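You operate a simulated robot arm through the tools that you are given. There is no shell and no other tool.

Carry out the task below with a simulated robot arm. There is one attempt and no reset: what you move stays moved.

## Task
Take the cream can out of the tank and lower the water to its line.
Fine: stand the can on the wet bench between seam gauge and tank valve; don't drop it. Tank valve and tank lid shut at the end: lead the lid by its handle or keep clear of its fall. Set down upright: cream can.
Where things are to end (x, y in the base frame): cream can within 80 mm of [520, -370].

Only the result counts: the job must be done as asked and must still hold three seconds after the hand-in. Knocking over, shifting, dropping, spilling or breaking anything else fails it. A push-on lid holds only when it is set on centred and level and pressed home; a screw cap is set on level and turned clockwise until tight.

## Robot
A 7-joint arm with a two-finger parallel gripper, fixed in place. Base frame: the origin is at the foot of the arm, x ahead of it, y to its left, z up; the work surface is at about z = 800. Readings come in mm, rad, newtons and seconds.
Its first joint turns from -2.897 to 2.897 rad. Payload 3.43 kg.
The TCP is the grasp point between the finger pads, 30 mm short of the fingertips. In the tool frame z runs along the fingers and y along their closing line. The gripper opens to 94 mm. The fingers are 28 mm wide and 10 mm thick; the gripper's body (50 by 96 mm) begins 55 mm behind the TCP.
Orientation is told as [roll, pitch, yaw] about the base's x, y, z axes, in that order, counted from this pose: with the fingers straight down and closing along the base's y, the tool's x points along the base's -x, its y along +y and its z along -z.

## Interface
- The arm moves only by the tool nudge_tool. Its argument "increments" is a list of rows, each a list of 6 numbers: the shift along the base's x, y, z in m, then the turn, a rotation vector about the base's x, y, z in rad. In form: [[tx, ty, tz, rx, ry, rz], ...]. A call has 1 to 20 rows; each row shifts and turns the commanded pose from where the row before left it. "gripper" is the opening, from 0 (shut) to 1 (fully open), set as the call begins (left out, the last holds). A row lasts 0.2 s, in which the tool goes at most 50 mm and 0.15 rad; a call with a longer step from one row to the next is refused whole, and so is a gripper value outside its range. A pose out of reach is approached as far as the arm can. The call stops where the force on the tool passes 40 N (or 10 N more than at its start, if that is more) or the arm is blocked; 0.2 s more then pass. Each finger travels about 45 mm/s and halts on what it meets, pressing with about 42 N; the grip force reading is that of the motor and also rises with nothing between the fingers. The clock runs only during rows and for 0.2 s after the last one: add rows that do not move to give the fingers time. The reply holds the time, the measured pose of the TCP, the force on the tool along the base axes, the opening and the grip force, in the units named above and with some noise, with the torque about the TCP (base axes, N m) and any sound that the robot's microphone picked up, and new pictures: "show" is both (left out), scene, wrist or none.
- Cameras (640 x 400 px; columns grow to the right, rows downward): "scene" is fixed at [48.7, -651.7, 1397]; the picture's right is [0.49, -0.87, 0.00], its down [-0.33, -0.18, -0.93] and it looks along [0.81, 0.45, -0.37] (base axes); focal length 237 px, centre (320, 200). "wrist" rides on the gripper at [76, 14, -103] in the tool frame; the picture's right is [-0.18, 0.98, 0.00], its down [-0.75, -0.14, -0.64] and it looks along [-0.63, -0.12, 0.77] (tool axes); focal length 243 px, centre (320, 200). There is no depth. A picture from a camera that has moved, and an enlarged one, comes with that camera's place and axes in the base frame and with its lens.
- raise_lower(by): slides the trunk up (or, below 0, down) by that many mm; the arm rides with it, the base frame stays. It gives what a move gives, with no picture.
- inspect(camera, box): a new picture of the part [left, top, right, bottom] of that camera's present view, enlarged. The clock stands still meanwhile.
- hand_in(): hands the job in; it is judged then, once.

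Nothing tells you positions but the pictures and the camera data. Unless the task says otherwise, let go and move clear before handing in.

The tools are called after ">>>" as name(argument=value, ...) on one line, values as JSON. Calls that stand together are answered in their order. nudge_tool: Moves the arm, as the interface text tells. Its arguments: {"type":"object","properties":{"increments":{"type":"array"},"gripper":{"type":"number"},"show":{"type":"string","enum":["both","scene","wrist","none"]}},"required":["increments"]} The other tools are called the same way: raise_lower (by) slides the trunk up or down; inspect (camera, box) takes an enlarged picture of a part of a camera's view; hand_in () hands the job in.

At the start:

```text
t: 0.0
position: [473.2, -335.9, 1379.8]
tool_rot: [0.001, 0.0, 0.003]
contact_force: [0.2, 0.4, 0.6]
ft_torque: [0.0, 0.03, 0.0]
finger_gap: 93.9
finger_force: 0.0
trunk travel left (down, up): [-425.0, 65.0]
```

scene: 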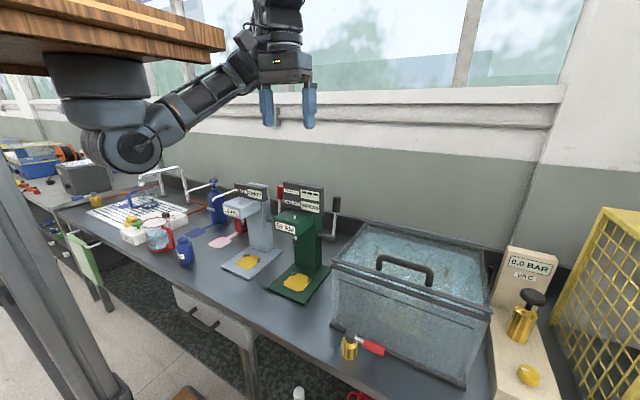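
wrist: 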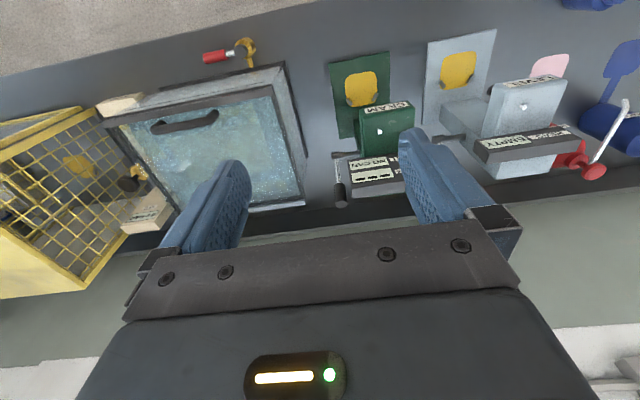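

I see a lidded water tank with a dark handle, a brass valve with a red lever at its front-left corner, and the green seam gauge to the left of it. I'll enlarge the pictures before moving.

>>> inspect(camera="scene", box=[320, 210, 500, 390])

>>> inspect(camera="scene", box=[200, 170, 360, 310])

>>> inspect(camera="wrist", box=[80, 20, 400, 220])

>>> inspect(camera="scene", box=[460, 230, 640, 400])

```text
2.22 times, centred on (410, 300) of scene
camera zoom: at [48.7, -651.7, 1397.0], right [0.49, -0.87, 0.0], down [-0.33, -0.18, -0.93], along [0.81, 0.45, -0.37], focal length 527 px, centre (120, -22)
```

zoom: 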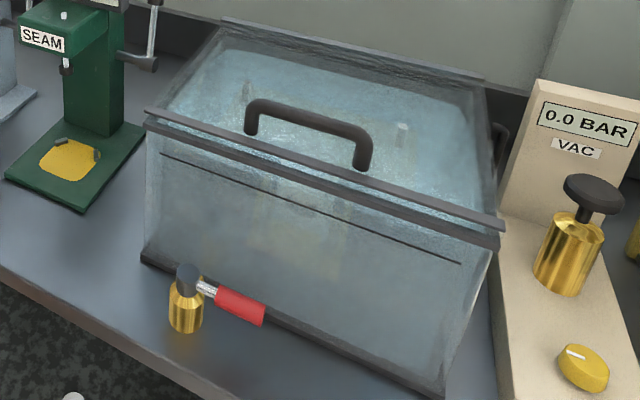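

```text
2.86 times, centred on (280, 240) of scene
camera zoom: at [48.7, -651.7, 1397.0], right [0.49, -0.87, 0.0], down [-0.33, -0.18, -0.93], along [0.81, 0.45, -0.37], focal length 678 px, centre (434, 86)
```

zoom: 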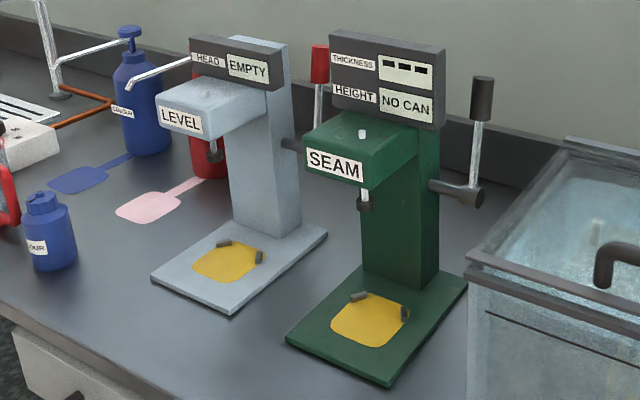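

```text
2.00 times, centred on (240, 120) of wrist
camera zoom: at [397.3, -321.8, 1482.8], right [0.18, 0.98, 0.0], down [0.75, -0.14, 0.64], along [0.63, -0.12, -0.77], focal length 485 px, centre (480, 360)
```

zoom: 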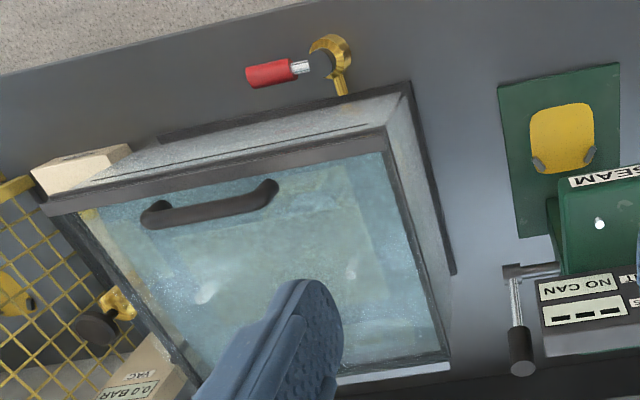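

```text
2.35 times, centred on (550, 315) of scene
camera zoom: at [48.7, -651.7, 1397.0], right [0.49, -0.87, 0.0], down [-0.33, -0.18, -0.93], along [0.81, 0.45, -0.37], focal length 558 px, centre (-221, -71)
```

zoom: 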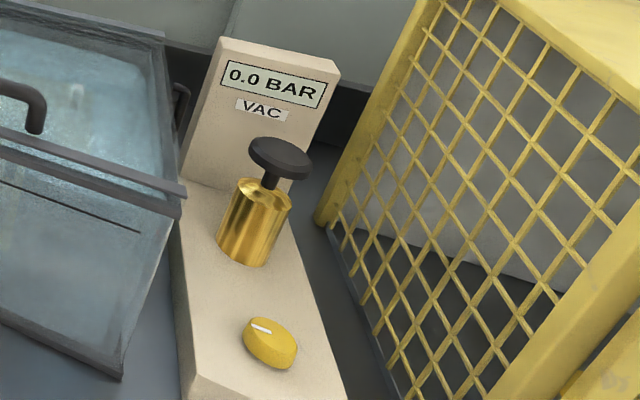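

The lid is hinged on the far side. Its handle bar runs along y near (528, -603, ~1062), and the level line sits at z ≈ 978. I'll move above the handle with the fingers turned to close along x.

>>> nudge_tool(increments=[[0.005, -0.0243, -0.0205, 0, 0, -0.1428], [0.005, -0.0243, -0.0205, 0, 0, -0.1428], [0.005, -0.0243, -0.0205, 0, 0, -0.1428], [0.005, -0.0243, -0.0205, 0, 0, -0.1428], [0.005, -0.0243, -0.0205, 0, 0, -0.1428], [0.005, -0.0243, -0.0205, 0, 0, -0.1428], [0.005, -0.0243, -0.0205, 0, 0, -0.1428], [0.005, -0.0243, -0.0205, 0, 0, -0.1428], [0.005, -0.0243, -0.0205, 0, 0, -0.1428], [0.005, -0.0243, -0.0205, 0, 0, -0.1428], [0.005, -0.0243, -0.0205, 0, 0, -0.1428], [0, 0, 0, 0, 0, 0]], gripper=0.6)

```text
t: 2.6
position: [526.8, -601.6, 1154.8]
tool_rot: [0.0, 0.0, -1.57]
contact_force: [0.1, 0.5, 0.7]
ft_torque: [-0.01, -0.03, 0.05]
finger_gap: 56.4
finger_force: 0.0
trunk travel left (down, up): [-425.0, 65.0]
camera wrist: at [543.4, -526.8, 1256.6], right [0.98, -0.18, 0.0], down [-0.14, -0.75, 0.64], along [-0.12, -0.63, -0.77], focal length 243 px, centre (320, 200)
```

scene: 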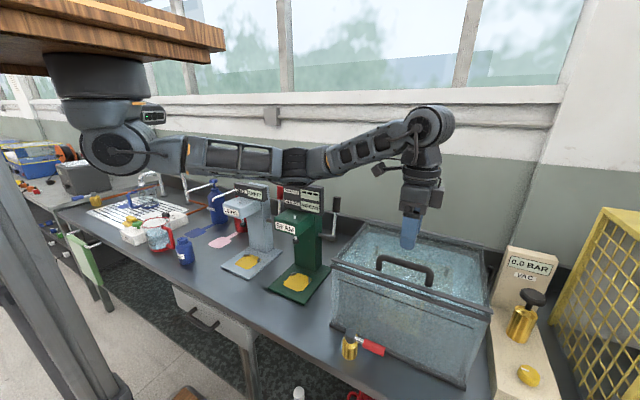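
wrist: 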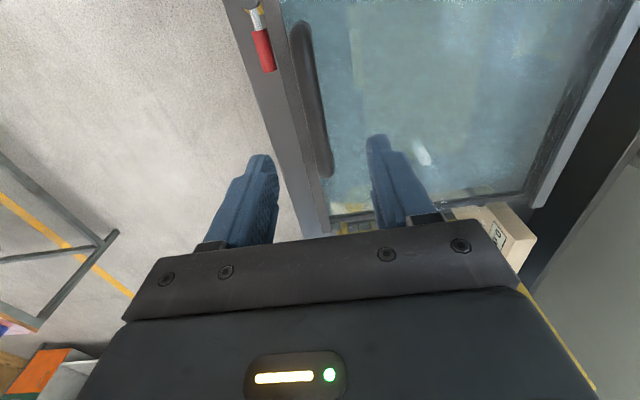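

The hand is over the handle, and the wrist view confirms the bar at x ≈ 527. I'll descend so the bar sits between the fingertips, then look.

>>> nudge_tool(increments=[[0, 0, -0.025, 0, 0, 0], [0, 0, -0.025, 0, 0, 0], [0, 0, -0.02, 0, 0, 0], [0, 0, -0.008, 0, 0, 0], [0, 0, 0, 0, 0, 0]], gripper=0.6)

>>> inspect(camera="scene", box=[320, 170, 520, 320])

```text
t: 3.8
position: [528.3, -603.0, 1076.4]
tool_rot: [0.0, 0.001, -1.57]
contact_force: [-0.5, -0.4, 0.9]
ft_torque: [0.02, -0.01, 0.02]
finger_gap: 56.7
finger_force: 0.0
trunk travel left (down, up): [-425.0, 65.0]
camera wrist: at [543.1, -527.1, 1179.1], right [0.98, -0.18, 0.0], down [-0.14, -0.75, 0.64], along [-0.12, -0.63, -0.77], focal length 243 px, centre (320, 200)
```

scene: 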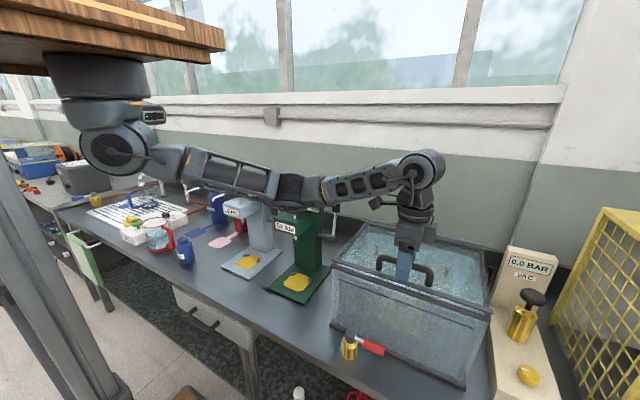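
wrist: 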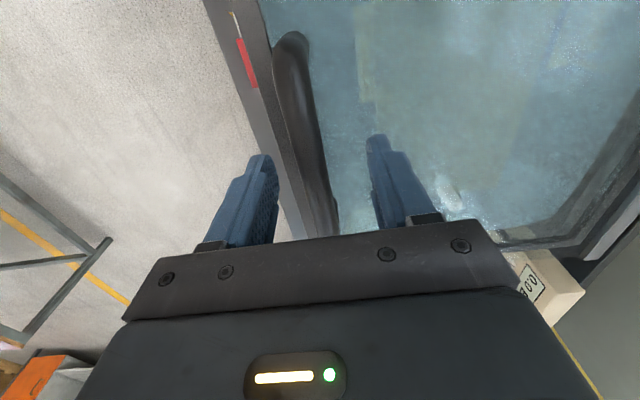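

```text
2.67 times, centred on (420, 245) of scene
camera zoom: at [48.7, -651.7, 1397.0], right [0.49, -0.87, 0.0], down [-0.33, -0.18, -0.93], along [0.81, 0.45, -0.37], focal length 632 px, centre (53, 80)
```

zoom: 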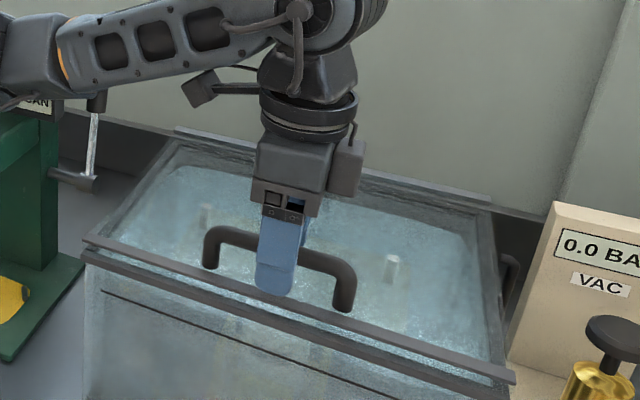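

The fingers straddle the bar. Now I'll close on it.

>>> nudge_tool(increments=[[0, 0, 0, 0, 0, 0], [0, 0, 0, 0, 0, 0], [0, 0, 0, 0, 0, 0], [0, 0, 0, 0, 0, 0], [0, 0, 0, 0, 0, 0]], gripper=0.0, show="wrist")

```text
t: 5.0
position: [526.1, -602.9, 1076.5]
tool_rot: [0.0, 0.002, -1.571]
contact_force: [-25.6, 5.5, 0.4]
ft_torque: [0.58, 0.39, 0.24]
finger_gap: 15.4
finger_force: 44.5
trunk travel left (down, up): [-425.0, 65.0]
camera wrist: at [540.7, -527.3, 1179.3], right [0.98, -0.19, 0.0], down [-0.14, -0.75, 0.64], along [-0.12, -0.63, -0.77], focal length 243 px, centre (320, 200)
```

wrist: 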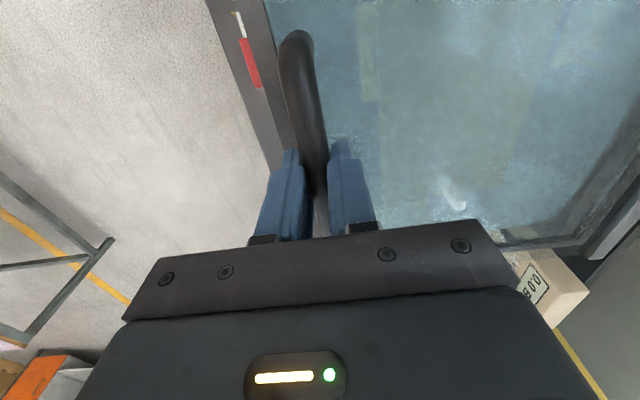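

The bar is gripped at x ≈ 526. I'll take out the side load and lift the lid a few degrees along its hinge arc, which I estimate at x ≈ 775, z ≈ 1028.

>>> nudge_tool(increments=[[-0.002, 0, 0, 0, 0, 0], [0.0015, 0, 0.0107, 0, 0, 0], [0.002, 0, 0.0107, 0, 0, 0], [0.0027, 0, 0.0106, 0, 0, 0], [0.0033, 0, 0.0105, 0, 0, 0]], gripper=0.0)

```text
t: 6.2
position: [538.2, -603.5, 1120.9]
tool_rot: [0.0, -0.002, -1.567]
contact_force: [-4.6, -3.3, -2.0]
ft_torque: [-0.21, 0.07, -0.28]
finger_gap: 15.3
finger_force: 45.2
trunk travel left (down, up): [-425.0, 65.0]
camera wrist: at [552.0, -526.9, 1222.6], right [0.98, -0.18, 0.0], down [-0.14, -0.75, 0.64], along [-0.12, -0.63, -0.77], focal length 243 px, centre (320, 200)
```

scene: 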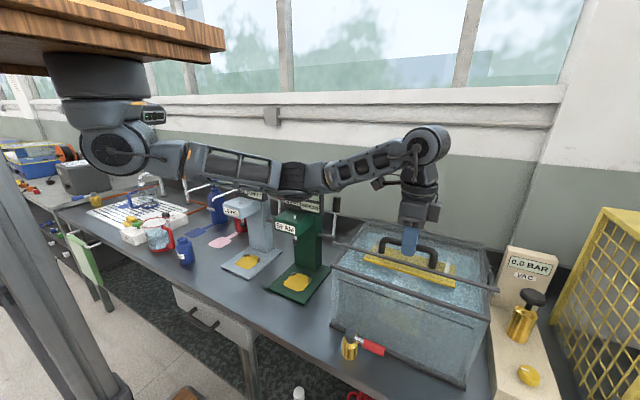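
wrist: 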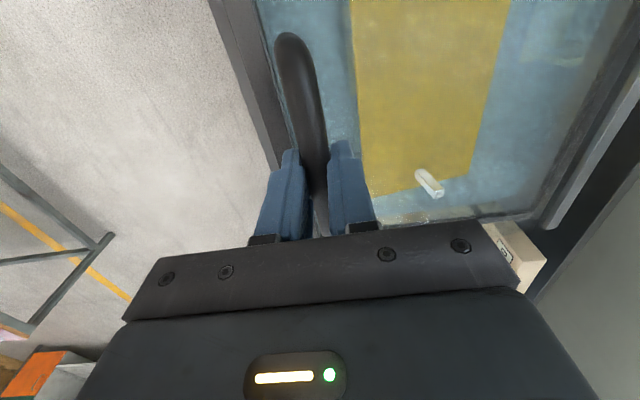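

The lid rises smoothly along the arc, and it seems to carry a yellow hold-down plate underneath. I'll keep following the arc.

>>> nudge_tool(increments=[[0.0051, 0, 0.0145, 0, 0, 0], [0.0059, 0, 0.0141, 0, 0, 0], [0.0068, 0, 0.0137, 0, 0, 0], [0.0076, 0, 0.0133, 0, 0, 0], [0.0084, 0, 0.0129, 0, 0, 0], [0.0092, 0, 0.0123, 0, 0, 0], [0.0099, 0, 0.0117, 0, 0, 0]], gripper=0.0)

```text
t: 7.8
position: [591.7, -602.8, 1209.6]
tool_rot: [0.0, 0.003, -1.567]
contact_force: [18.9, -11.2, -23.6]
ft_torque: [-0.15, -0.2, -0.17]
finger_gap: 15.7
finger_force: 44.8
trunk travel left (down, up): [-425.0, 65.0]
camera wrist: at [606.4, -527.2, 1311.8], right [0.98, -0.18, 0.0], down [-0.14, -0.76, 0.64], along [-0.12, -0.63, -0.77], focal length 243 px, centre (320, 200)
```

scene: 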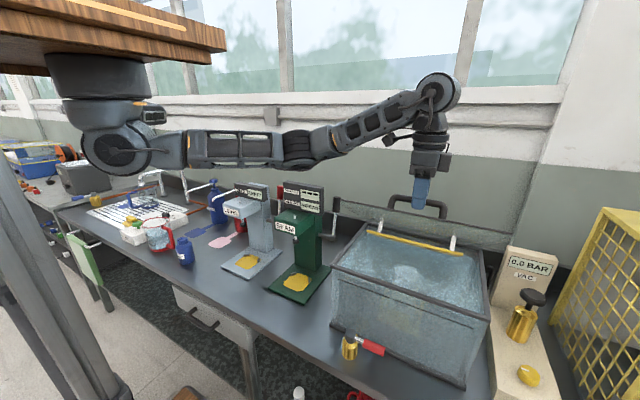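
wrist: 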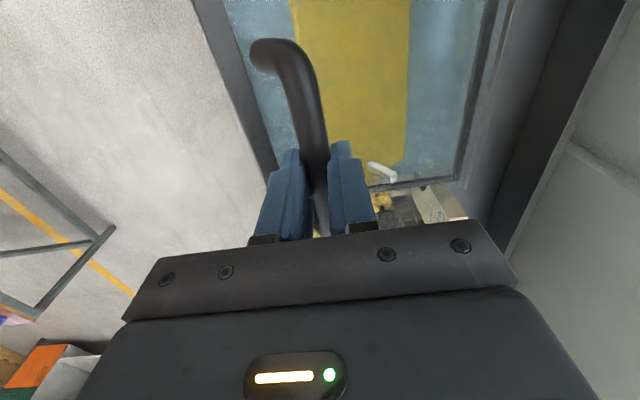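

The forces say my radius is slightly large. Refitting gives an effective TCP-path centre at about (793, 1028) with R ≈ 271, so I'll continue on that arc.

>>> nudge_tool(increments=[[0.0145, 0, 0.0103, 0, 0, 0], [0.0121, 0, 0.0112, 0, 0, 0], [0.0128, 0, 0.0105, 0, 0, 0], [0.0135, 0, 0.0097, 0, 0, 0], [0.014, 0, 0.0088, 0, 0, 0], [0.0145, 0, 0.008, 0, 0, 0], [0.0149, 0, 0.007, 0, 0, 0], [0.0154, 0, 0.0062, 0, 0, 0]], gripper=0.0)

```text
t: 9.6
position: [699.6, -602.4, 1281.3]
tool_rot: [-0.003, 0.002, -1.565]
contact_force: [5.6, 15.9, -33.6]
ft_torque: [0.51, -0.05, -0.32]
finger_gap: 15.9
finger_force: 45.0
trunk travel left (down, up): [-425.0, 65.0]
camera wrist: at [715.3, -527.8, 1383.6], right [0.98, -0.18, 0.0], down [-0.14, -0.76, 0.64], along [-0.12, -0.63, -0.77], focal length 243 px, centre (320, 200)
```

scene: 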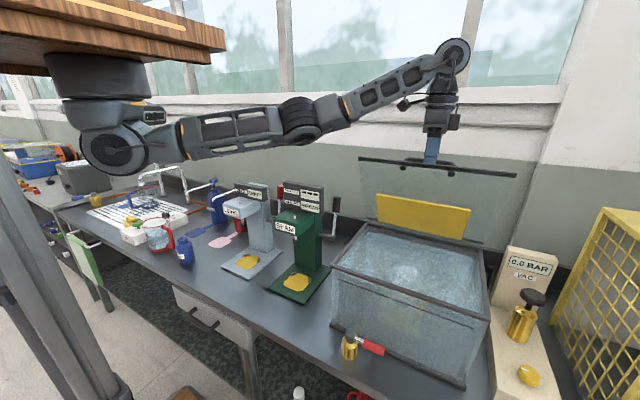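
wrist: 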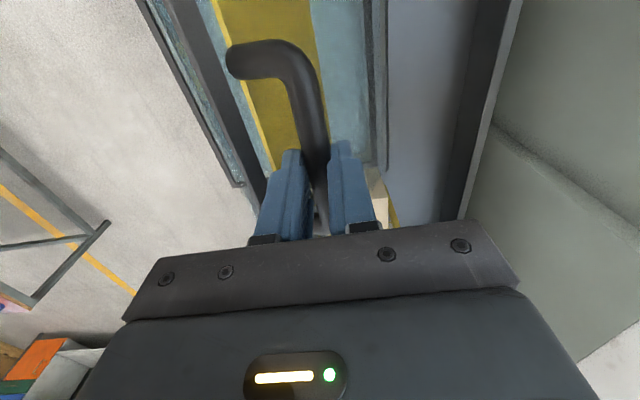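

The lid is around 60° open with mostly a radial pull, so I'll trim the radius and carry on toward vertical.

>>> nudge_tool(increments=[[0, 0, -0.0027, 0, 0, 0], [0.0166, 0, 0.004, 0, 0, 0], [0.0179, 0, 0.0042, 0, 0, 0], [0.0181, 0, 0.0028, 0, 0, 0], [0.0183, 0, 0.0016, 0, 0, 0]], gripper=0.0)

```text
t: 10.8
position: [747.1, -597.1, 1293.0]
tool_rot: [0.002, -0.008, -1.577]
contact_force: [-2.0, -38.2, -2.3]
ft_torque: [-0.89, 0.06, 0.64]
finger_gap: 15.7
finger_force: 45.1
out of reach, approached as far as the arm can: row 4, 5
trunk travel left (down, up): [-425.0, 65.0]
camera wrist: at [762.8, -520.7, 1395.0], right [0.98, -0.19, 0.0], down [-0.15, -0.75, 0.65], along [-0.12, -0.64, -0.76], focal length 243 px, centre (320, 200)
```

scene: 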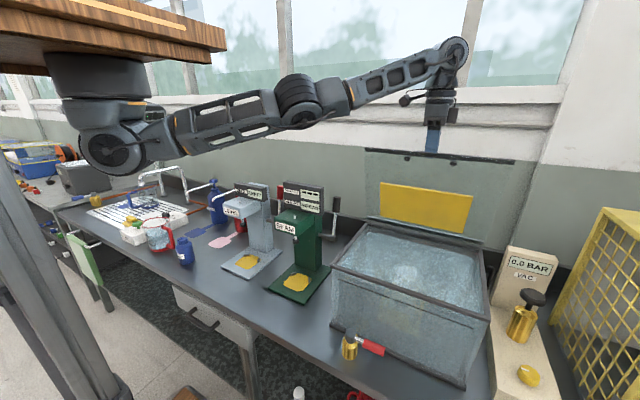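
wrist: 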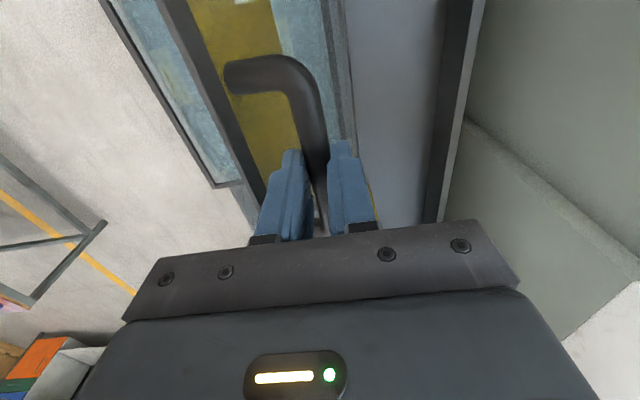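

The arm ran out of reach with the hand vertical. I'll back the command off and lean the hand so the fingers point outward (+x, -y) around the bar, which gains reach.

>>> nudge_tool(increments=[[-0.022, 0.0015, 0.002, 0, 0, 0], [-0.0014, 0.0015, -0.0003, -0.11, -0.08, 0], [-0.0014, 0.0015, -0.0006, -0.11, -0.08, 0], [-0.0014, 0.0015, -0.0008, -0.11, -0.08, 0], [0, 0, 0, 0, 0, 0]], gripper=0.0)

```text
t: 12.0
position: [725.2, -584.4, 1291.9]
tool_rot: [0.248, -0.324, -1.606]
contact_force: [-0.7, 22.4, -3.0]
ft_torque: [1.8, -0.02, -0.95]
finger_gap: 16.4
finger_force: 44.8
trunk travel left (down, up): [-425.0, 65.0]
camera wrist: at [717.8, -479.9, 1364.5], right [0.95, -0.13, 0.29], down [-0.31, -0.52, 0.8], along [0.04, -0.85, -0.53], focal length 243 px, centre (320, 200)
```

scene: 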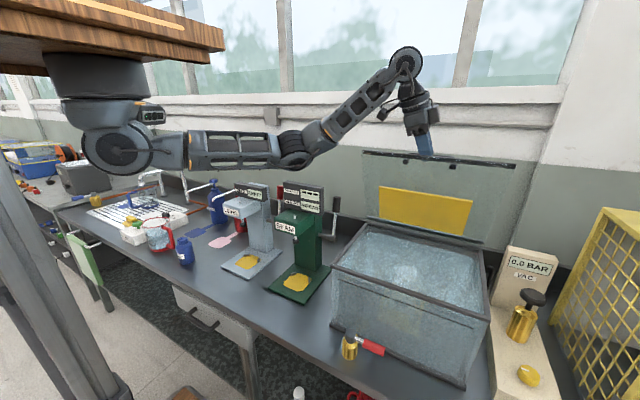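
wrist: 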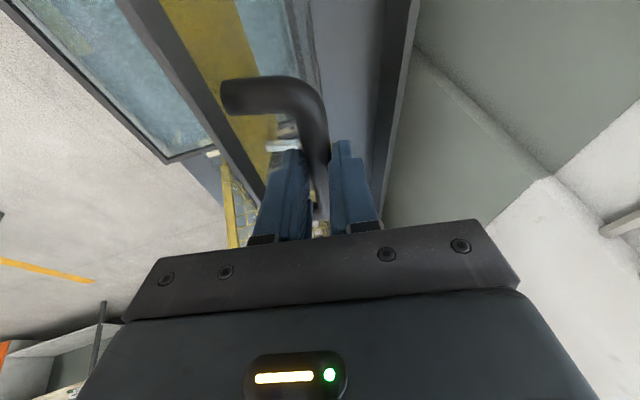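

The lean worked and the bar is still held, with the lid at about 67°. I'll continue the arc toward and past vertical.

>>> nudge_tool(increments=[[0.0, 0.004, 0, 0, 0, 0], [0.0194, 0, 0.0034, 0, 0, 0], [0.0183, 0, 0.002, 0, 0, 0], [0.0183, 0, 0.0006, 0, 0, 0], [0, 0, 0, 0, 0, 0]], gripper=0.0)

```text
t: 13.1
position: [772.0, -584.8, 1296.8]
tool_rot: [0.24, -0.321, -1.622]
contact_force: [-12.5, 11.1, 3.6]
ft_torque: [0.16, 0.41, -1.57]
finger_gap: 16.1
finger_force: 44.6
trunk travel left (down, up): [-425.0, 65.0]
stopped in row 5: the force on the tool passed its limit at 45 N (the readings are from after the stop); the commanded pose is now the measured one
camera wrist: at [769.0, -480.3, 1370.6], right [0.95, -0.15, 0.28], down [-0.32, -0.51, 0.8], along [0.02, -0.85, -0.53], focal length 243 px, centre (320, 200)
```

scene: 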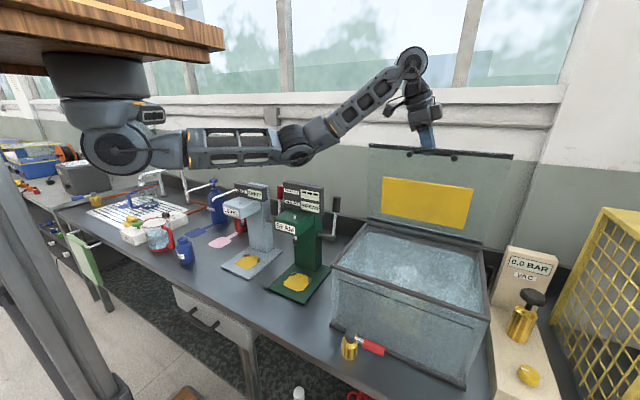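
wrist: 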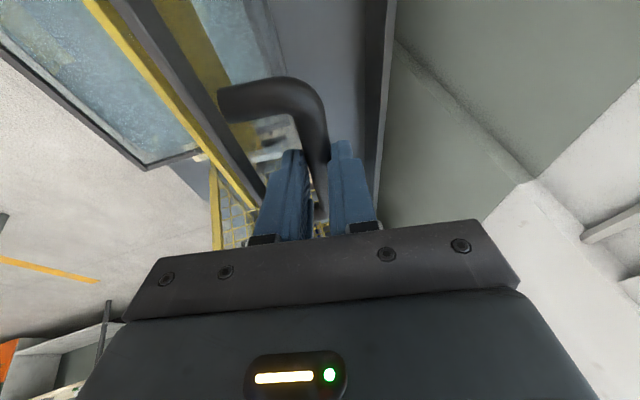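

>>> inspect(camera="wrist", box=[180, 60, 420, 260])

>>> inspect(camera="scene", box=[350, 80, 530, 260])

```text
2.00 times, centred on (300, 160) of wrist
camera zoom: at [769.0, -480.3, 1370.6], right [0.95, -0.15, 0.28], down [-0.32, -0.51, 0.8], along [0.02, -0.85, -0.53], focal length 485 px, centre (360, 280)
```

zoom: 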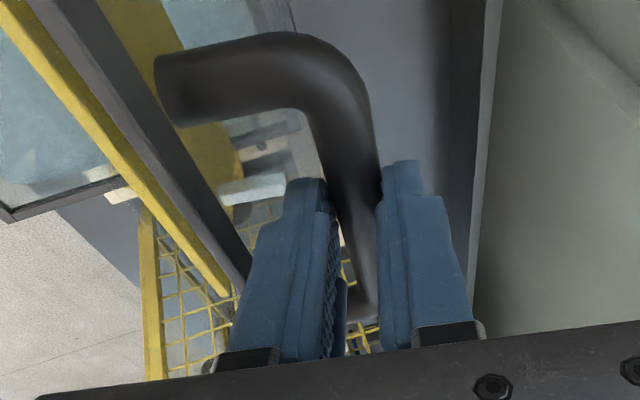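

```text
2.22 times, centred on (440, 170) of scene
camera zoom: at [48.7, -651.7, 1397.0], right [0.49, -0.87, 0.0], down [-0.33, -0.18, -0.93], along [0.81, 0.45, -0.37], focal length 527 px, centre (53, 267)
```

zoom: 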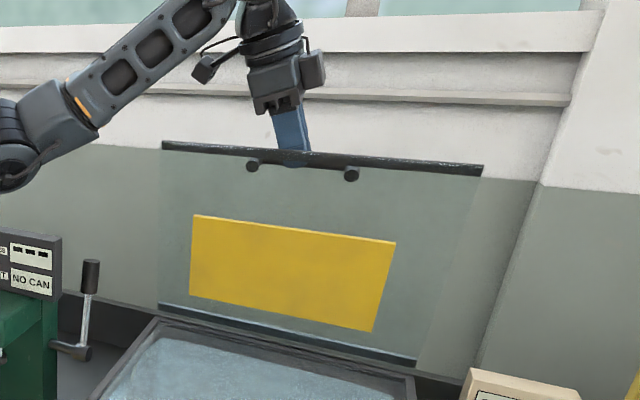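

The bar is still gripped with moderate forces, so I'll creep forward slowly to see whether this is a hinge stop or just friction at the fingers.

>>> nudge_tool(increments=[[0.004, 0, 0.0, 0, 0, 0], [0.004, 0, 0.0, 0, 0, 0], [0.004, 0, 0.0, 0, 0, 0], [0, 0, 0, 0, 0, 0]], gripper=0.0, show="none")

```text
t: 13.5
position: [774.0, -584.6, 1298.0]
tool_rot: [0.234, -0.318, -1.627]
contact_force: [-13.6, 15.7, 4.7]
ft_torque: [0.28, 0.42, -1.44]
finger_gap: 15.9
finger_force: 45.0
trunk travel left (down, up): [-425.0, 65.0]
stopped in row 1: the force on the tool passed its limit at 45 N (the readings are from after the stop); the commanded pose is now the measured one
```

The resistance is firm and the lid measures about 80°, so this may be its hinge stop. I'll open the fingers a little and see if the lid stays. The inner finger is still inside the handle to catch it.

>>> nudge_tool(increments=[[0, 0, 0, 0, 0, 0], [0, 0, 0, 0, 0, 0], [0, 0, 0, 0, 0, 0]], gripper=0.3)

>>> inspect(camera="wrist", box=[180, 60, 420, 260])

>>> inspect(camera="scene", box=[350, 80, 530, 260])

```text
t: 14.3
position: [776.2, -586.2, 1295.0]
tool_rot: [0.236, -0.32, -1.622]
contact_force: [0.1, -0.7, 0.1]
ft_torque: [-0.02, 0.03, -0.02]
finger_gap: 28.3
finger_force: 0.0
trunk travel left (down, up): [-425.0, 65.0]
camera wrist: at [771.6, -481.7, 1369.5], right [0.95, -0.15, 0.27], down [-0.31, -0.51, 0.8], along [0.02, -0.84, -0.54], focal length 243 px, centre (320, 200)
```

scene: 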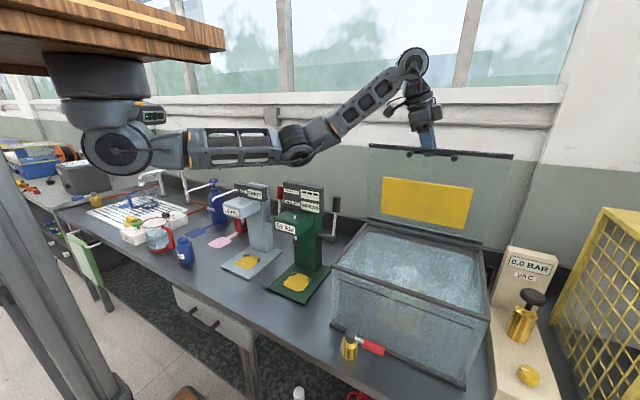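
wrist: 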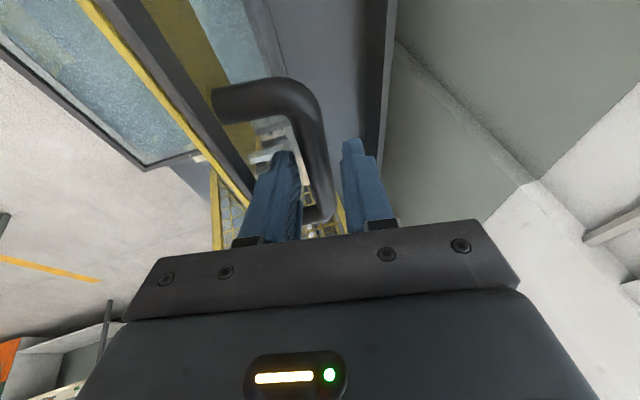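

```text
2.00 times, centred on (300, 160) of wrist
camera zoom: at [771.6, -481.7, 1369.5], right [0.95, -0.15, 0.27], down [-0.31, -0.51, 0.8], along [0.02, -0.84, -0.54], focal length 485 px, centre (360, 280)
```

zoom: 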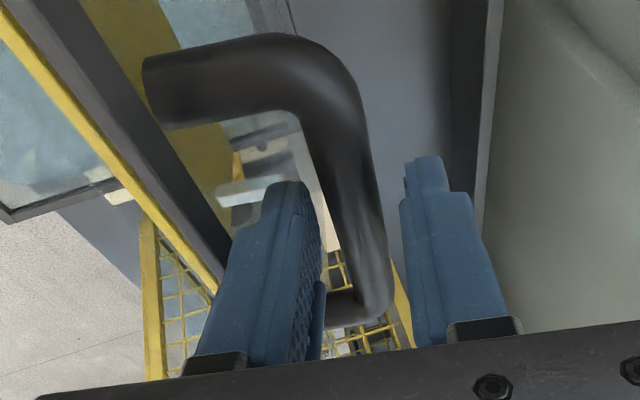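

```text
2.22 times, centred on (440, 170) of scene
camera zoom: at [48.7, -651.7, 1397.0], right [0.49, -0.87, 0.0], down [-0.33, -0.18, -0.93], along [0.81, 0.45, -0.37], focal length 527 px, centre (53, 267)
```

zoom: 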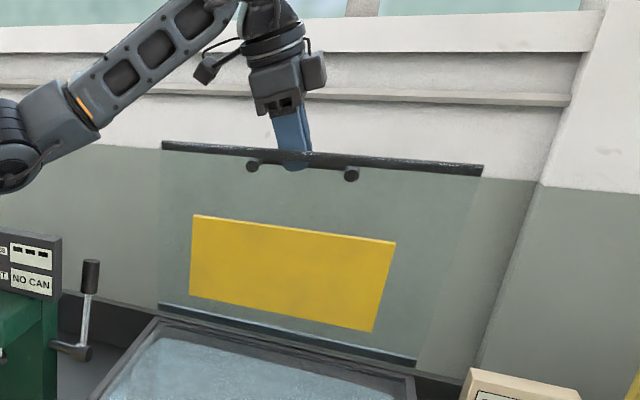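

The lid is free between the fingers with zero force and isn't moving. I'll open wider and wait a second to confirm it holds.

>>> nudge_tool(increments=[[0, 0, 0, 0, 0, 0], [0, 0, 0, 0, 0, 0], [0, 0, 0, 0, 0, 0], [0, 0, 0, 0, 0, 0], [0, 0, 0, 0, 0, 0], [0, 0, 0, 0, 0, 0], [0, 0, 0, 0, 0, 0]], gripper=0.55, show="wrist")

```text
t: 15.9
position: [774.5, -586.9, 1296.3]
tool_rot: [0.235, -0.32, -1.623]
contact_force: [0.6, 0.3, 0.8]
ft_torque: [0.03, 0.0, 0.0]
finger_gap: 51.2
finger_force: 0.0
trunk travel left (down, up): [-425.0, 65.0]
camera wrist: at [771.5, -481.6, 1369.5], right [0.95, -0.15, 0.27], down [-0.31, -0.51, 0.8], along [0.02, -0.84, -0.54], focal length 243 px, centre (320, 200)
```

wrist: 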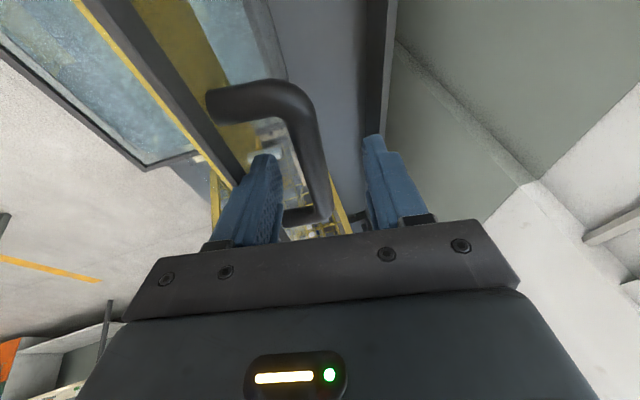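

The lid holds itself open. I'll narrow the fingers slightly to clear the lid lip and withdraw along the finger axis.

>>> nudge_tool(increments=[[0, 0, 0, 0, 0, 0], [0, 0, 0, 0, 0, 0], [-0.004, 0.0066, 0.0184, 0, 0, 0], [-0.004, 0.0066, 0.0184, 0, 0, 0], [-0.004, 0.0066, 0.0184, 0, 0, 0], [-0.004, 0.0066, 0.0184, 0, 0, 0], [-0.004, 0.0066, 0.0184, 0, 0, 0], [0, 0, 0, 0, 0, 0]], gripper=0.38)

```text
t: 17.7
position: [757.0, -553.3, 1389.9]
tool_rot: [0.238, -0.319, -1.62]
contact_force: [0.9, 0.9, 0.4]
ft_torque: [0.02, -0.02, 0.01]
finger_gap: 35.7
finger_force: 0.0
trunk travel left (down, up): [-425.0, 65.0]
camera wrist: at [752.6, -448.8, 1463.9], right [0.95, -0.15, 0.27], down [-0.31, -0.51, 0.8], along [0.02, -0.84, -0.54], focal length 243 px, centre (320, 200)
```

scene: 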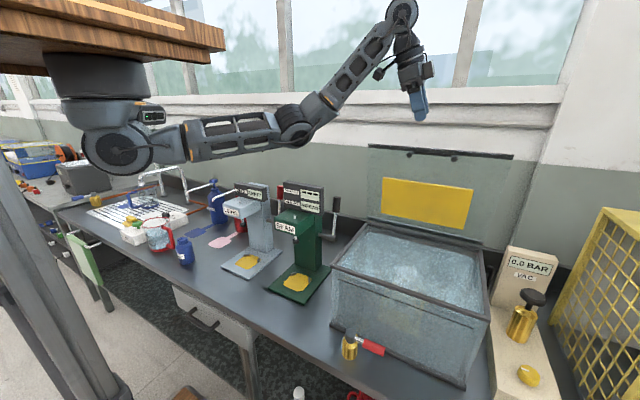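
wrist: 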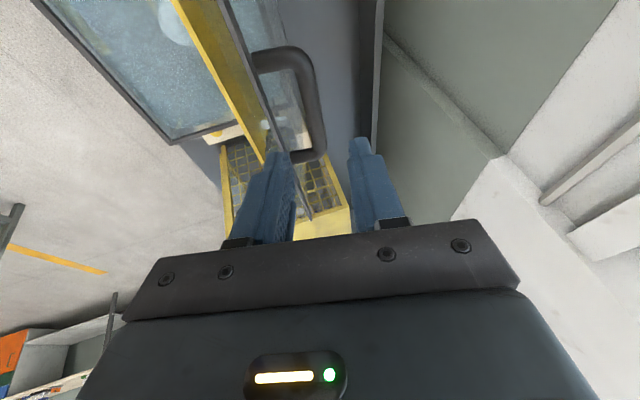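

The hand is clear and the lid stays up. Now I'll straighten the hand and move over the tank so the wrist camera can see in.

>>> nudge_tool(increments=[[-0.025, 0.01, 0.0, 0.108, 0.0753, 0], [-0.025, 0.01, 0.0, 0.108, 0.0753, 0], [-0.025, 0.01, 0.0, 0.108, 0.0753, 0], [-0.025, 0.01, 0, 0, 0, 0], [-0.025, 0.0, 0, 0, 0, 0], [0, 0, 0, 0, 0, 0]], gripper=0.38)

>>> inspect(camera="wrist", box=[160, 0, 480, 200])

>>> inspect(camera="scene", box=[320, 200, 520, 390])

```text
t: 19.1
position: [630.5, -514.2, 1388.5]
tool_rot: [-0.003, 0.0, -1.584]
contact_force: [-1.0, 0.1, 0.5]
ft_torque: [0.03, 0.02, 0.0]
finger_gap: 35.5
finger_force: 0.1
trunk travel left (down, up): [-425.0, 65.0]
camera wrist: at [646.8, -438.5, 1491.0], right [0.98, -0.2, 0.0], down [-0.15, -0.75, 0.64], along [-0.13, -0.63, -0.77], focal length 243 px, centre (320, 200)
```

scene: 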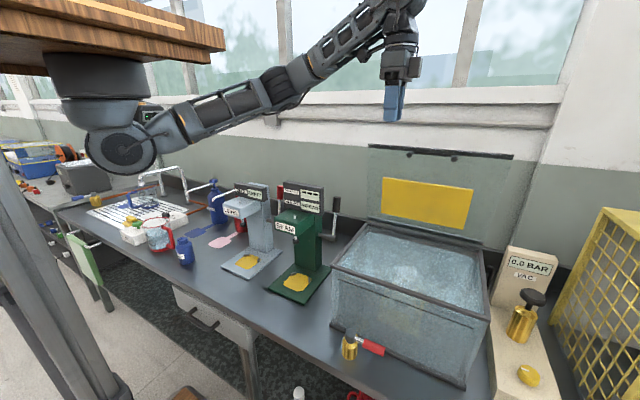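
wrist: 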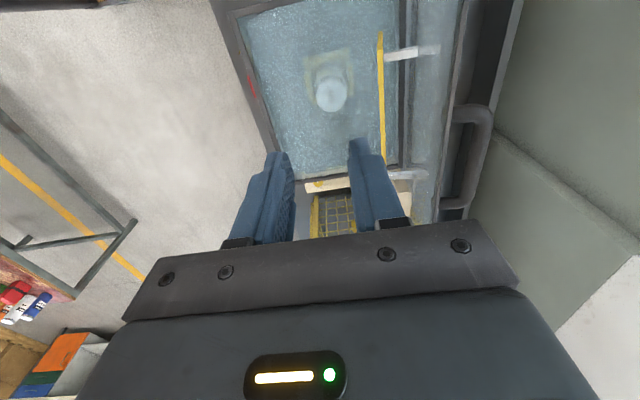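

```text
2.00 times, centred on (320, 100) of wrist
camera zoom: at [646.8, -438.5, 1491.0], right [0.98, -0.2, 0.0], down [-0.15, -0.75, 0.64], along [-0.13, -0.63, -0.77], focal length 485 px, centre (320, 400)
```

zoom: 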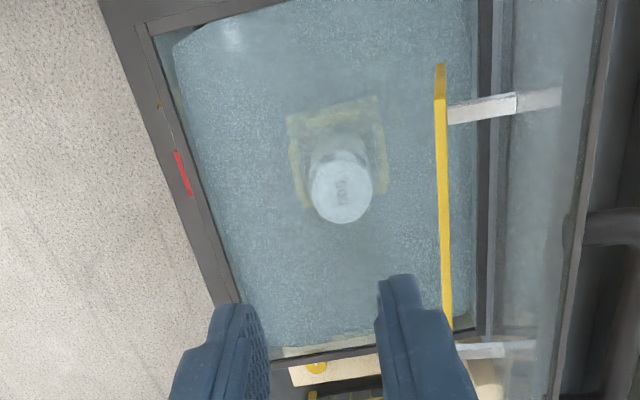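

```text
2.11 times, centred on (420, 295) of scene
camera zoom: at [48.7, -651.7, 1397.0], right [0.49, -0.87, 0.0], down [-0.33, -0.18, -0.93], along [0.81, 0.45, -0.37], focal length 499 px, centre (110, 0)
```

zoom: 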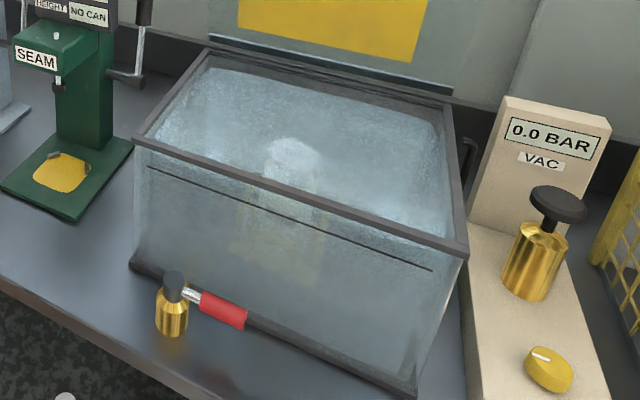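

The can stands around (635, -603) on a yellow floor pad, fully under water. I'll zoom in to get its height and diameter.

>>> inspect(camera="scene", box=[370, 230, 470, 320])

>>> inspect(camera="wrist", box=[280, 30, 380, 130])

```text
4.44 times, centred on (420, 275) of scene
camera zoom: at [48.7, -651.7, 1397.0], right [0.49, -0.87, 0.0], down [-0.33, -0.18, -0.93], along [0.81, 0.45, -0.37], focal length 1054 px, centre (-124, -133)
```

zoom: 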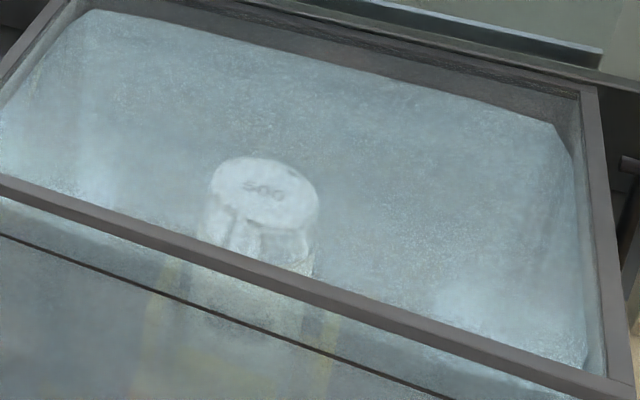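

```text
4.00 times, centred on (330, 80) of wrist
camera zoom: at [646.8, -438.5, 1491.0], right [0.98, -0.2, 0.0], down [-0.15, -0.75, 0.64], along [-0.13, -0.63, -0.77], focal length 970 px, centre (280, 680)
```

zoom: 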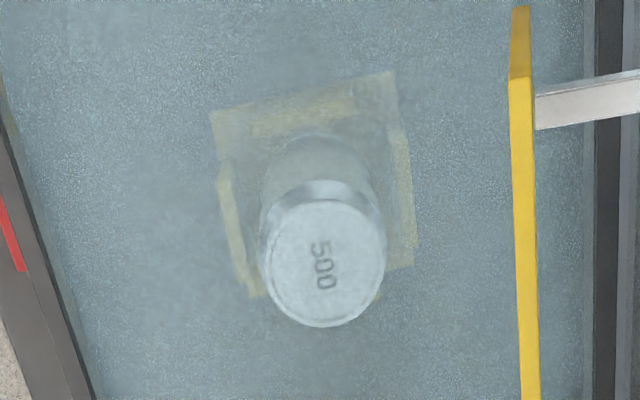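

Triangulation puts the can's axis at about (636, -603), diameter 67 mm, top around z 945–960. The lid's yellow plate hangs near x 700–730. I'll turn the hand to close along y, which puts its thin side toward the plate, lean it slightly back, and open fully.

>>> nudge_tool(increments=[[-0.005, -0.009, 0, 0, 0, 0.144], [-0.005, -0.009, 0, 0, 0, 0.144], [-0.005, -0.009, 0, 0, 0, 0.144], [-0.005, -0.009, 0, 0, 0, 0.144], [-0.005, -0.009, 0, 0, 0, 0.144], [-0.005, -0.009, 0, 0, 0, 0.144], [0, -0.009, 0, 0, 0, 0.144], [0, -0.009, 0, 0, 0, 0.144], [0, -0.009, 0, 0, 0, 0.144], [0, -0.008, 0, 0, 0, 0.144], [0, 0, 0, 0, 0, 0.144], [0, 0, 0, 0, -0.15, 0], [0, 0, 0, 0, 0, 0]], gripper=1.0)

>>> inspect(camera="wrist", box=[160, 0, 480, 200])

```text
t: 21.9
position: [601.6, -602.7, 1388.2]
tool_rot: [-0.005, -0.152, 0.002]
contact_force: [0.2, 0.0, -0.3]
ft_torque: [0.0, -0.02, -0.06]
finger_gap: 94.1
finger_force: 0.0
trunk travel left (down, up): [-425.0, 65.0]
camera wrist: at [510.5, -588.7, 1476.4], right [0.18, 0.98, 0.02], down [0.65, -0.14, 0.75], along [0.74, -0.12, -0.66], focal length 243 px, centre (320, 200)
```

scene: 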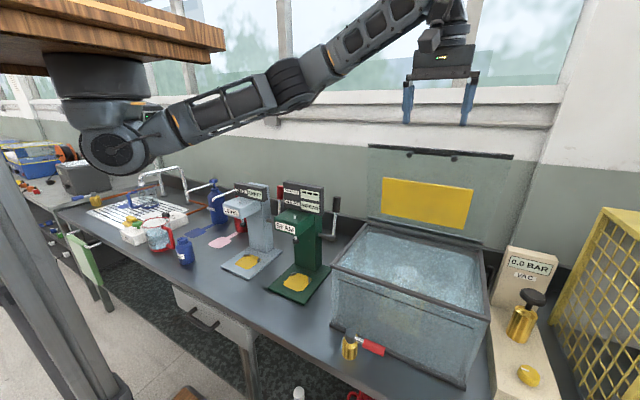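
wrist: 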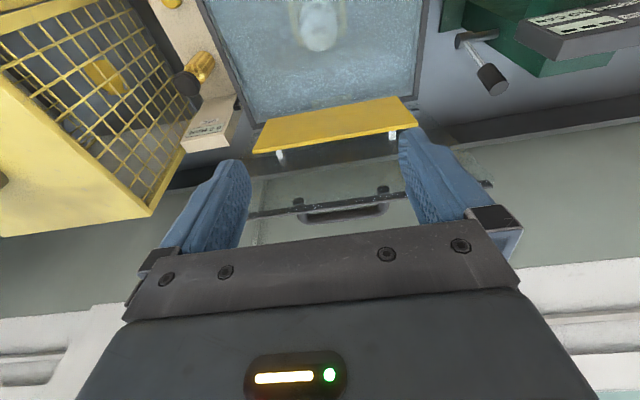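

```text
2.00 times, centred on (320, 100) of wrist
camera zoom: at [510.5, -588.7, 1476.4], right [0.18, 0.98, 0.02], down [0.65, -0.14, 0.75], along [0.74, -0.12, -0.66], focal length 485 px, centre (320, 400)
```

zoom: 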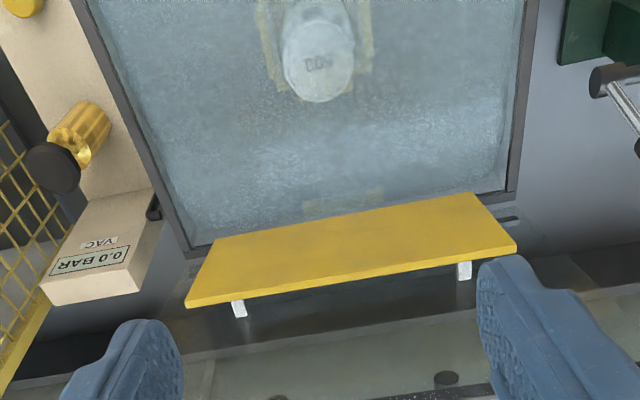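

The new view agrees: the can is at (636, -601) with its top near z 951. A 45° yaw keeps the wrist camera off the tank's front rim and leans the wrist away from the plate. I'll turn and descend part-way.

>>> nudge_tool(increments=[[0, 0.0, -0.015, 0, 0, -0.131], [0, 0.0, -0.02, 0, 0, -0.131], [0, 0.005, -0.025, 0, 0, -0.131], [0, 0.005, -0.025, 0, 0, -0.131], [0, 0.005, -0.025, 0, 0, -0.131], [0, 0.005, -0.025, 0, 0, -0.131], [0, 0.005, -0.03, 0, 0, 0], [0, 0, -0.025, 0, 0, 0], [0, 0, 0, 0, 0, 0]], gripper=1.0)

>>> inspect(camera="wrist", box=[160, 0, 480, 200])

```text
t: 23.9
position: [601.6, -576.2, 1197.1]
tool_rot: [-0.004, -0.15, -0.788]
contact_force: [0.5, 0.7, 1.6]
ft_torque: [-0.01, 0.03, 0.0]
finger_gap: 94.1
finger_force: 0.1
trunk travel left (down, up): [-425.0, 65.0]
camera wrist: at [547.6, -503.5, 1286.7], right [0.82, 0.56, 0.02], down [0.36, -0.56, 0.75], along [0.44, -0.61, -0.66], focal length 243 px, centre (320, 200)
```

scene: 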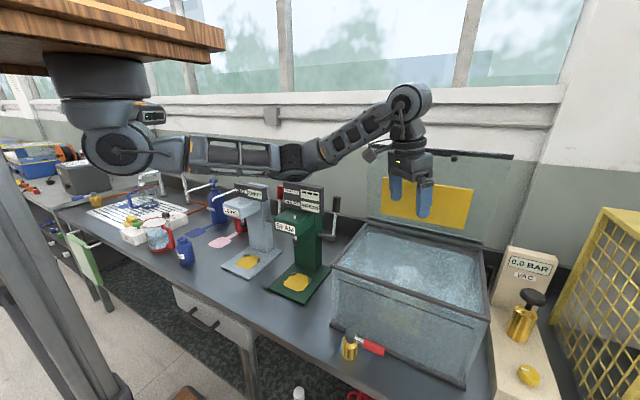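
wrist: 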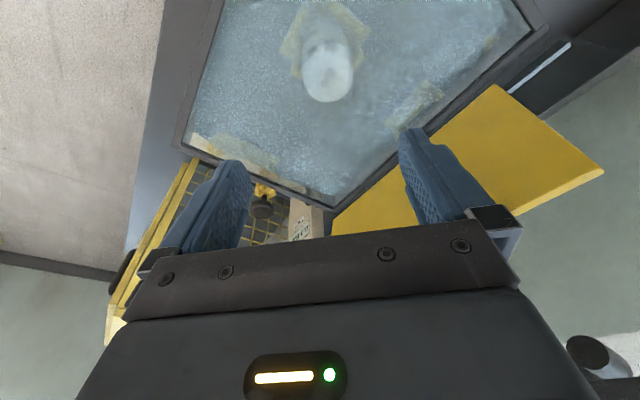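

```text
2.00 times, centred on (320, 100) of wrist
camera zoom: at [547.6, -503.5, 1286.7], right [0.82, 0.56, 0.02], down [0.36, -0.56, 0.75], along [0.44, -0.61, -0.66], focal length 485 px, centre (320, 400)
```

zoom: 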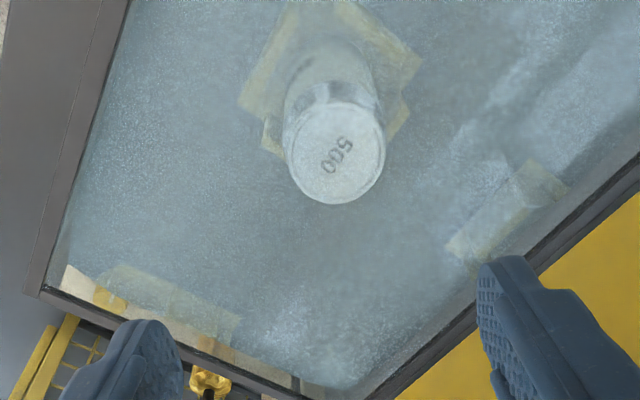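

The can's top centre again resolves to about (636, -600, 957). I'll go down and slide over it, stopping just above the water to check.

>>> nudge_tool(increments=[[0, 0.0, -0.03, 0, 0, 0], [0, 0.0, -0.03, 0, 0, 0], [0.008, -0.005, -0.03, 0, 0, 0], [0.009, -0.007, -0.025, 0, 0, 0], [0.009, -0.007, -0.015, 0, 0, 0], [0.0084, -0.006, -0.005, 0, 0, 0], [0, 0, 0, 0, 0, 0]], gripper=1.0)

>>> inspect(camera="wrist", box=[160, 0, 480, 250])

>>> inspect(camera="scene", box=[320, 60, 520, 330])

```text
t: 25.5
position: [632.7, -603.3, 1059.8]
tool_rot: [-0.004, -0.151, -0.787]
contact_force: [0.3, -0.5, 0.1]
ft_torque: [0.0, 0.01, 0.01]
finger_gap: 93.8
finger_force: 0.1
trunk travel left (down, up): [-425.0, 65.0]
camera wrist: at [579.2, -529.9, 1150.3], right [0.82, 0.56, 0.02], down [0.36, -0.56, 0.75], along [0.44, -0.61, -0.66], focal length 243 px, centre (320, 200)
```

scene: 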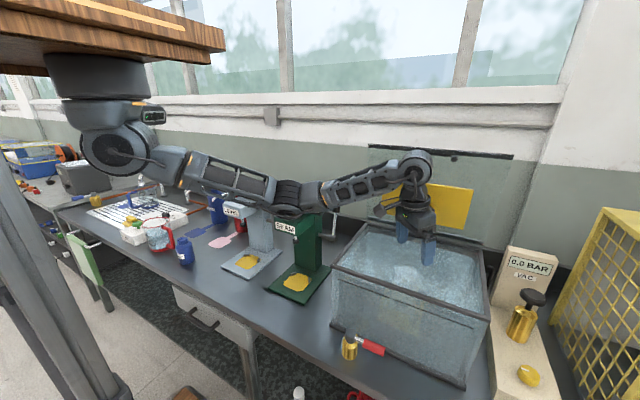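
wrist: 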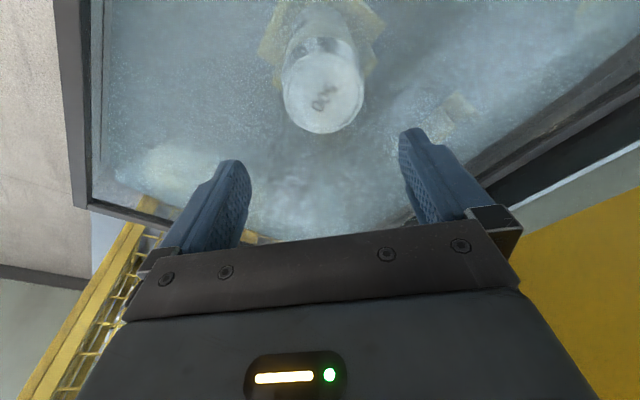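

```text
1.60 times, centred on (320, 125) of wrist
camera zoom: at [579.2, -529.9, 1150.3], right [0.82, 0.56, 0.02], down [0.36, -0.56, 0.75], along [0.44, -0.61, -0.66], focal length 388 px, centre (320, 320)
```

zoom: 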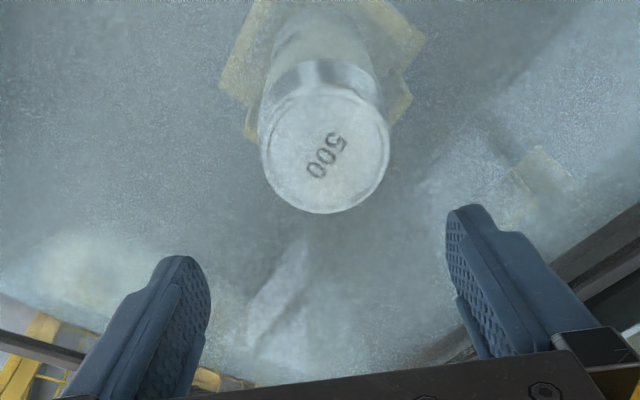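

```text
1.48 times, centred on (420, 195) of scene
camera zoom: at [48.7, -651.7, 1397.0], right [0.49, -0.87, 0.0], down [-0.33, -0.18, -0.93], along [0.81, 0.45, -0.37], focal length 351 px, centre (172, 207)
```

zoom: 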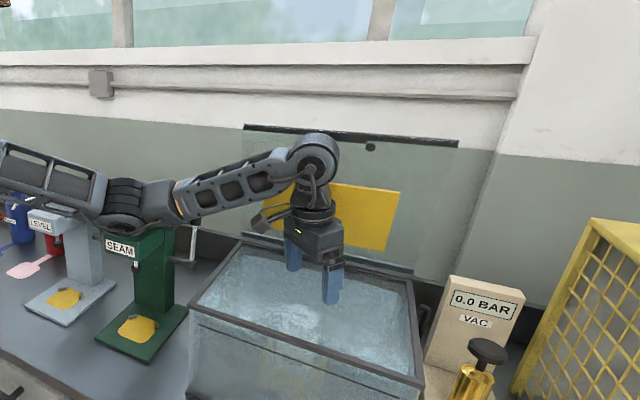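

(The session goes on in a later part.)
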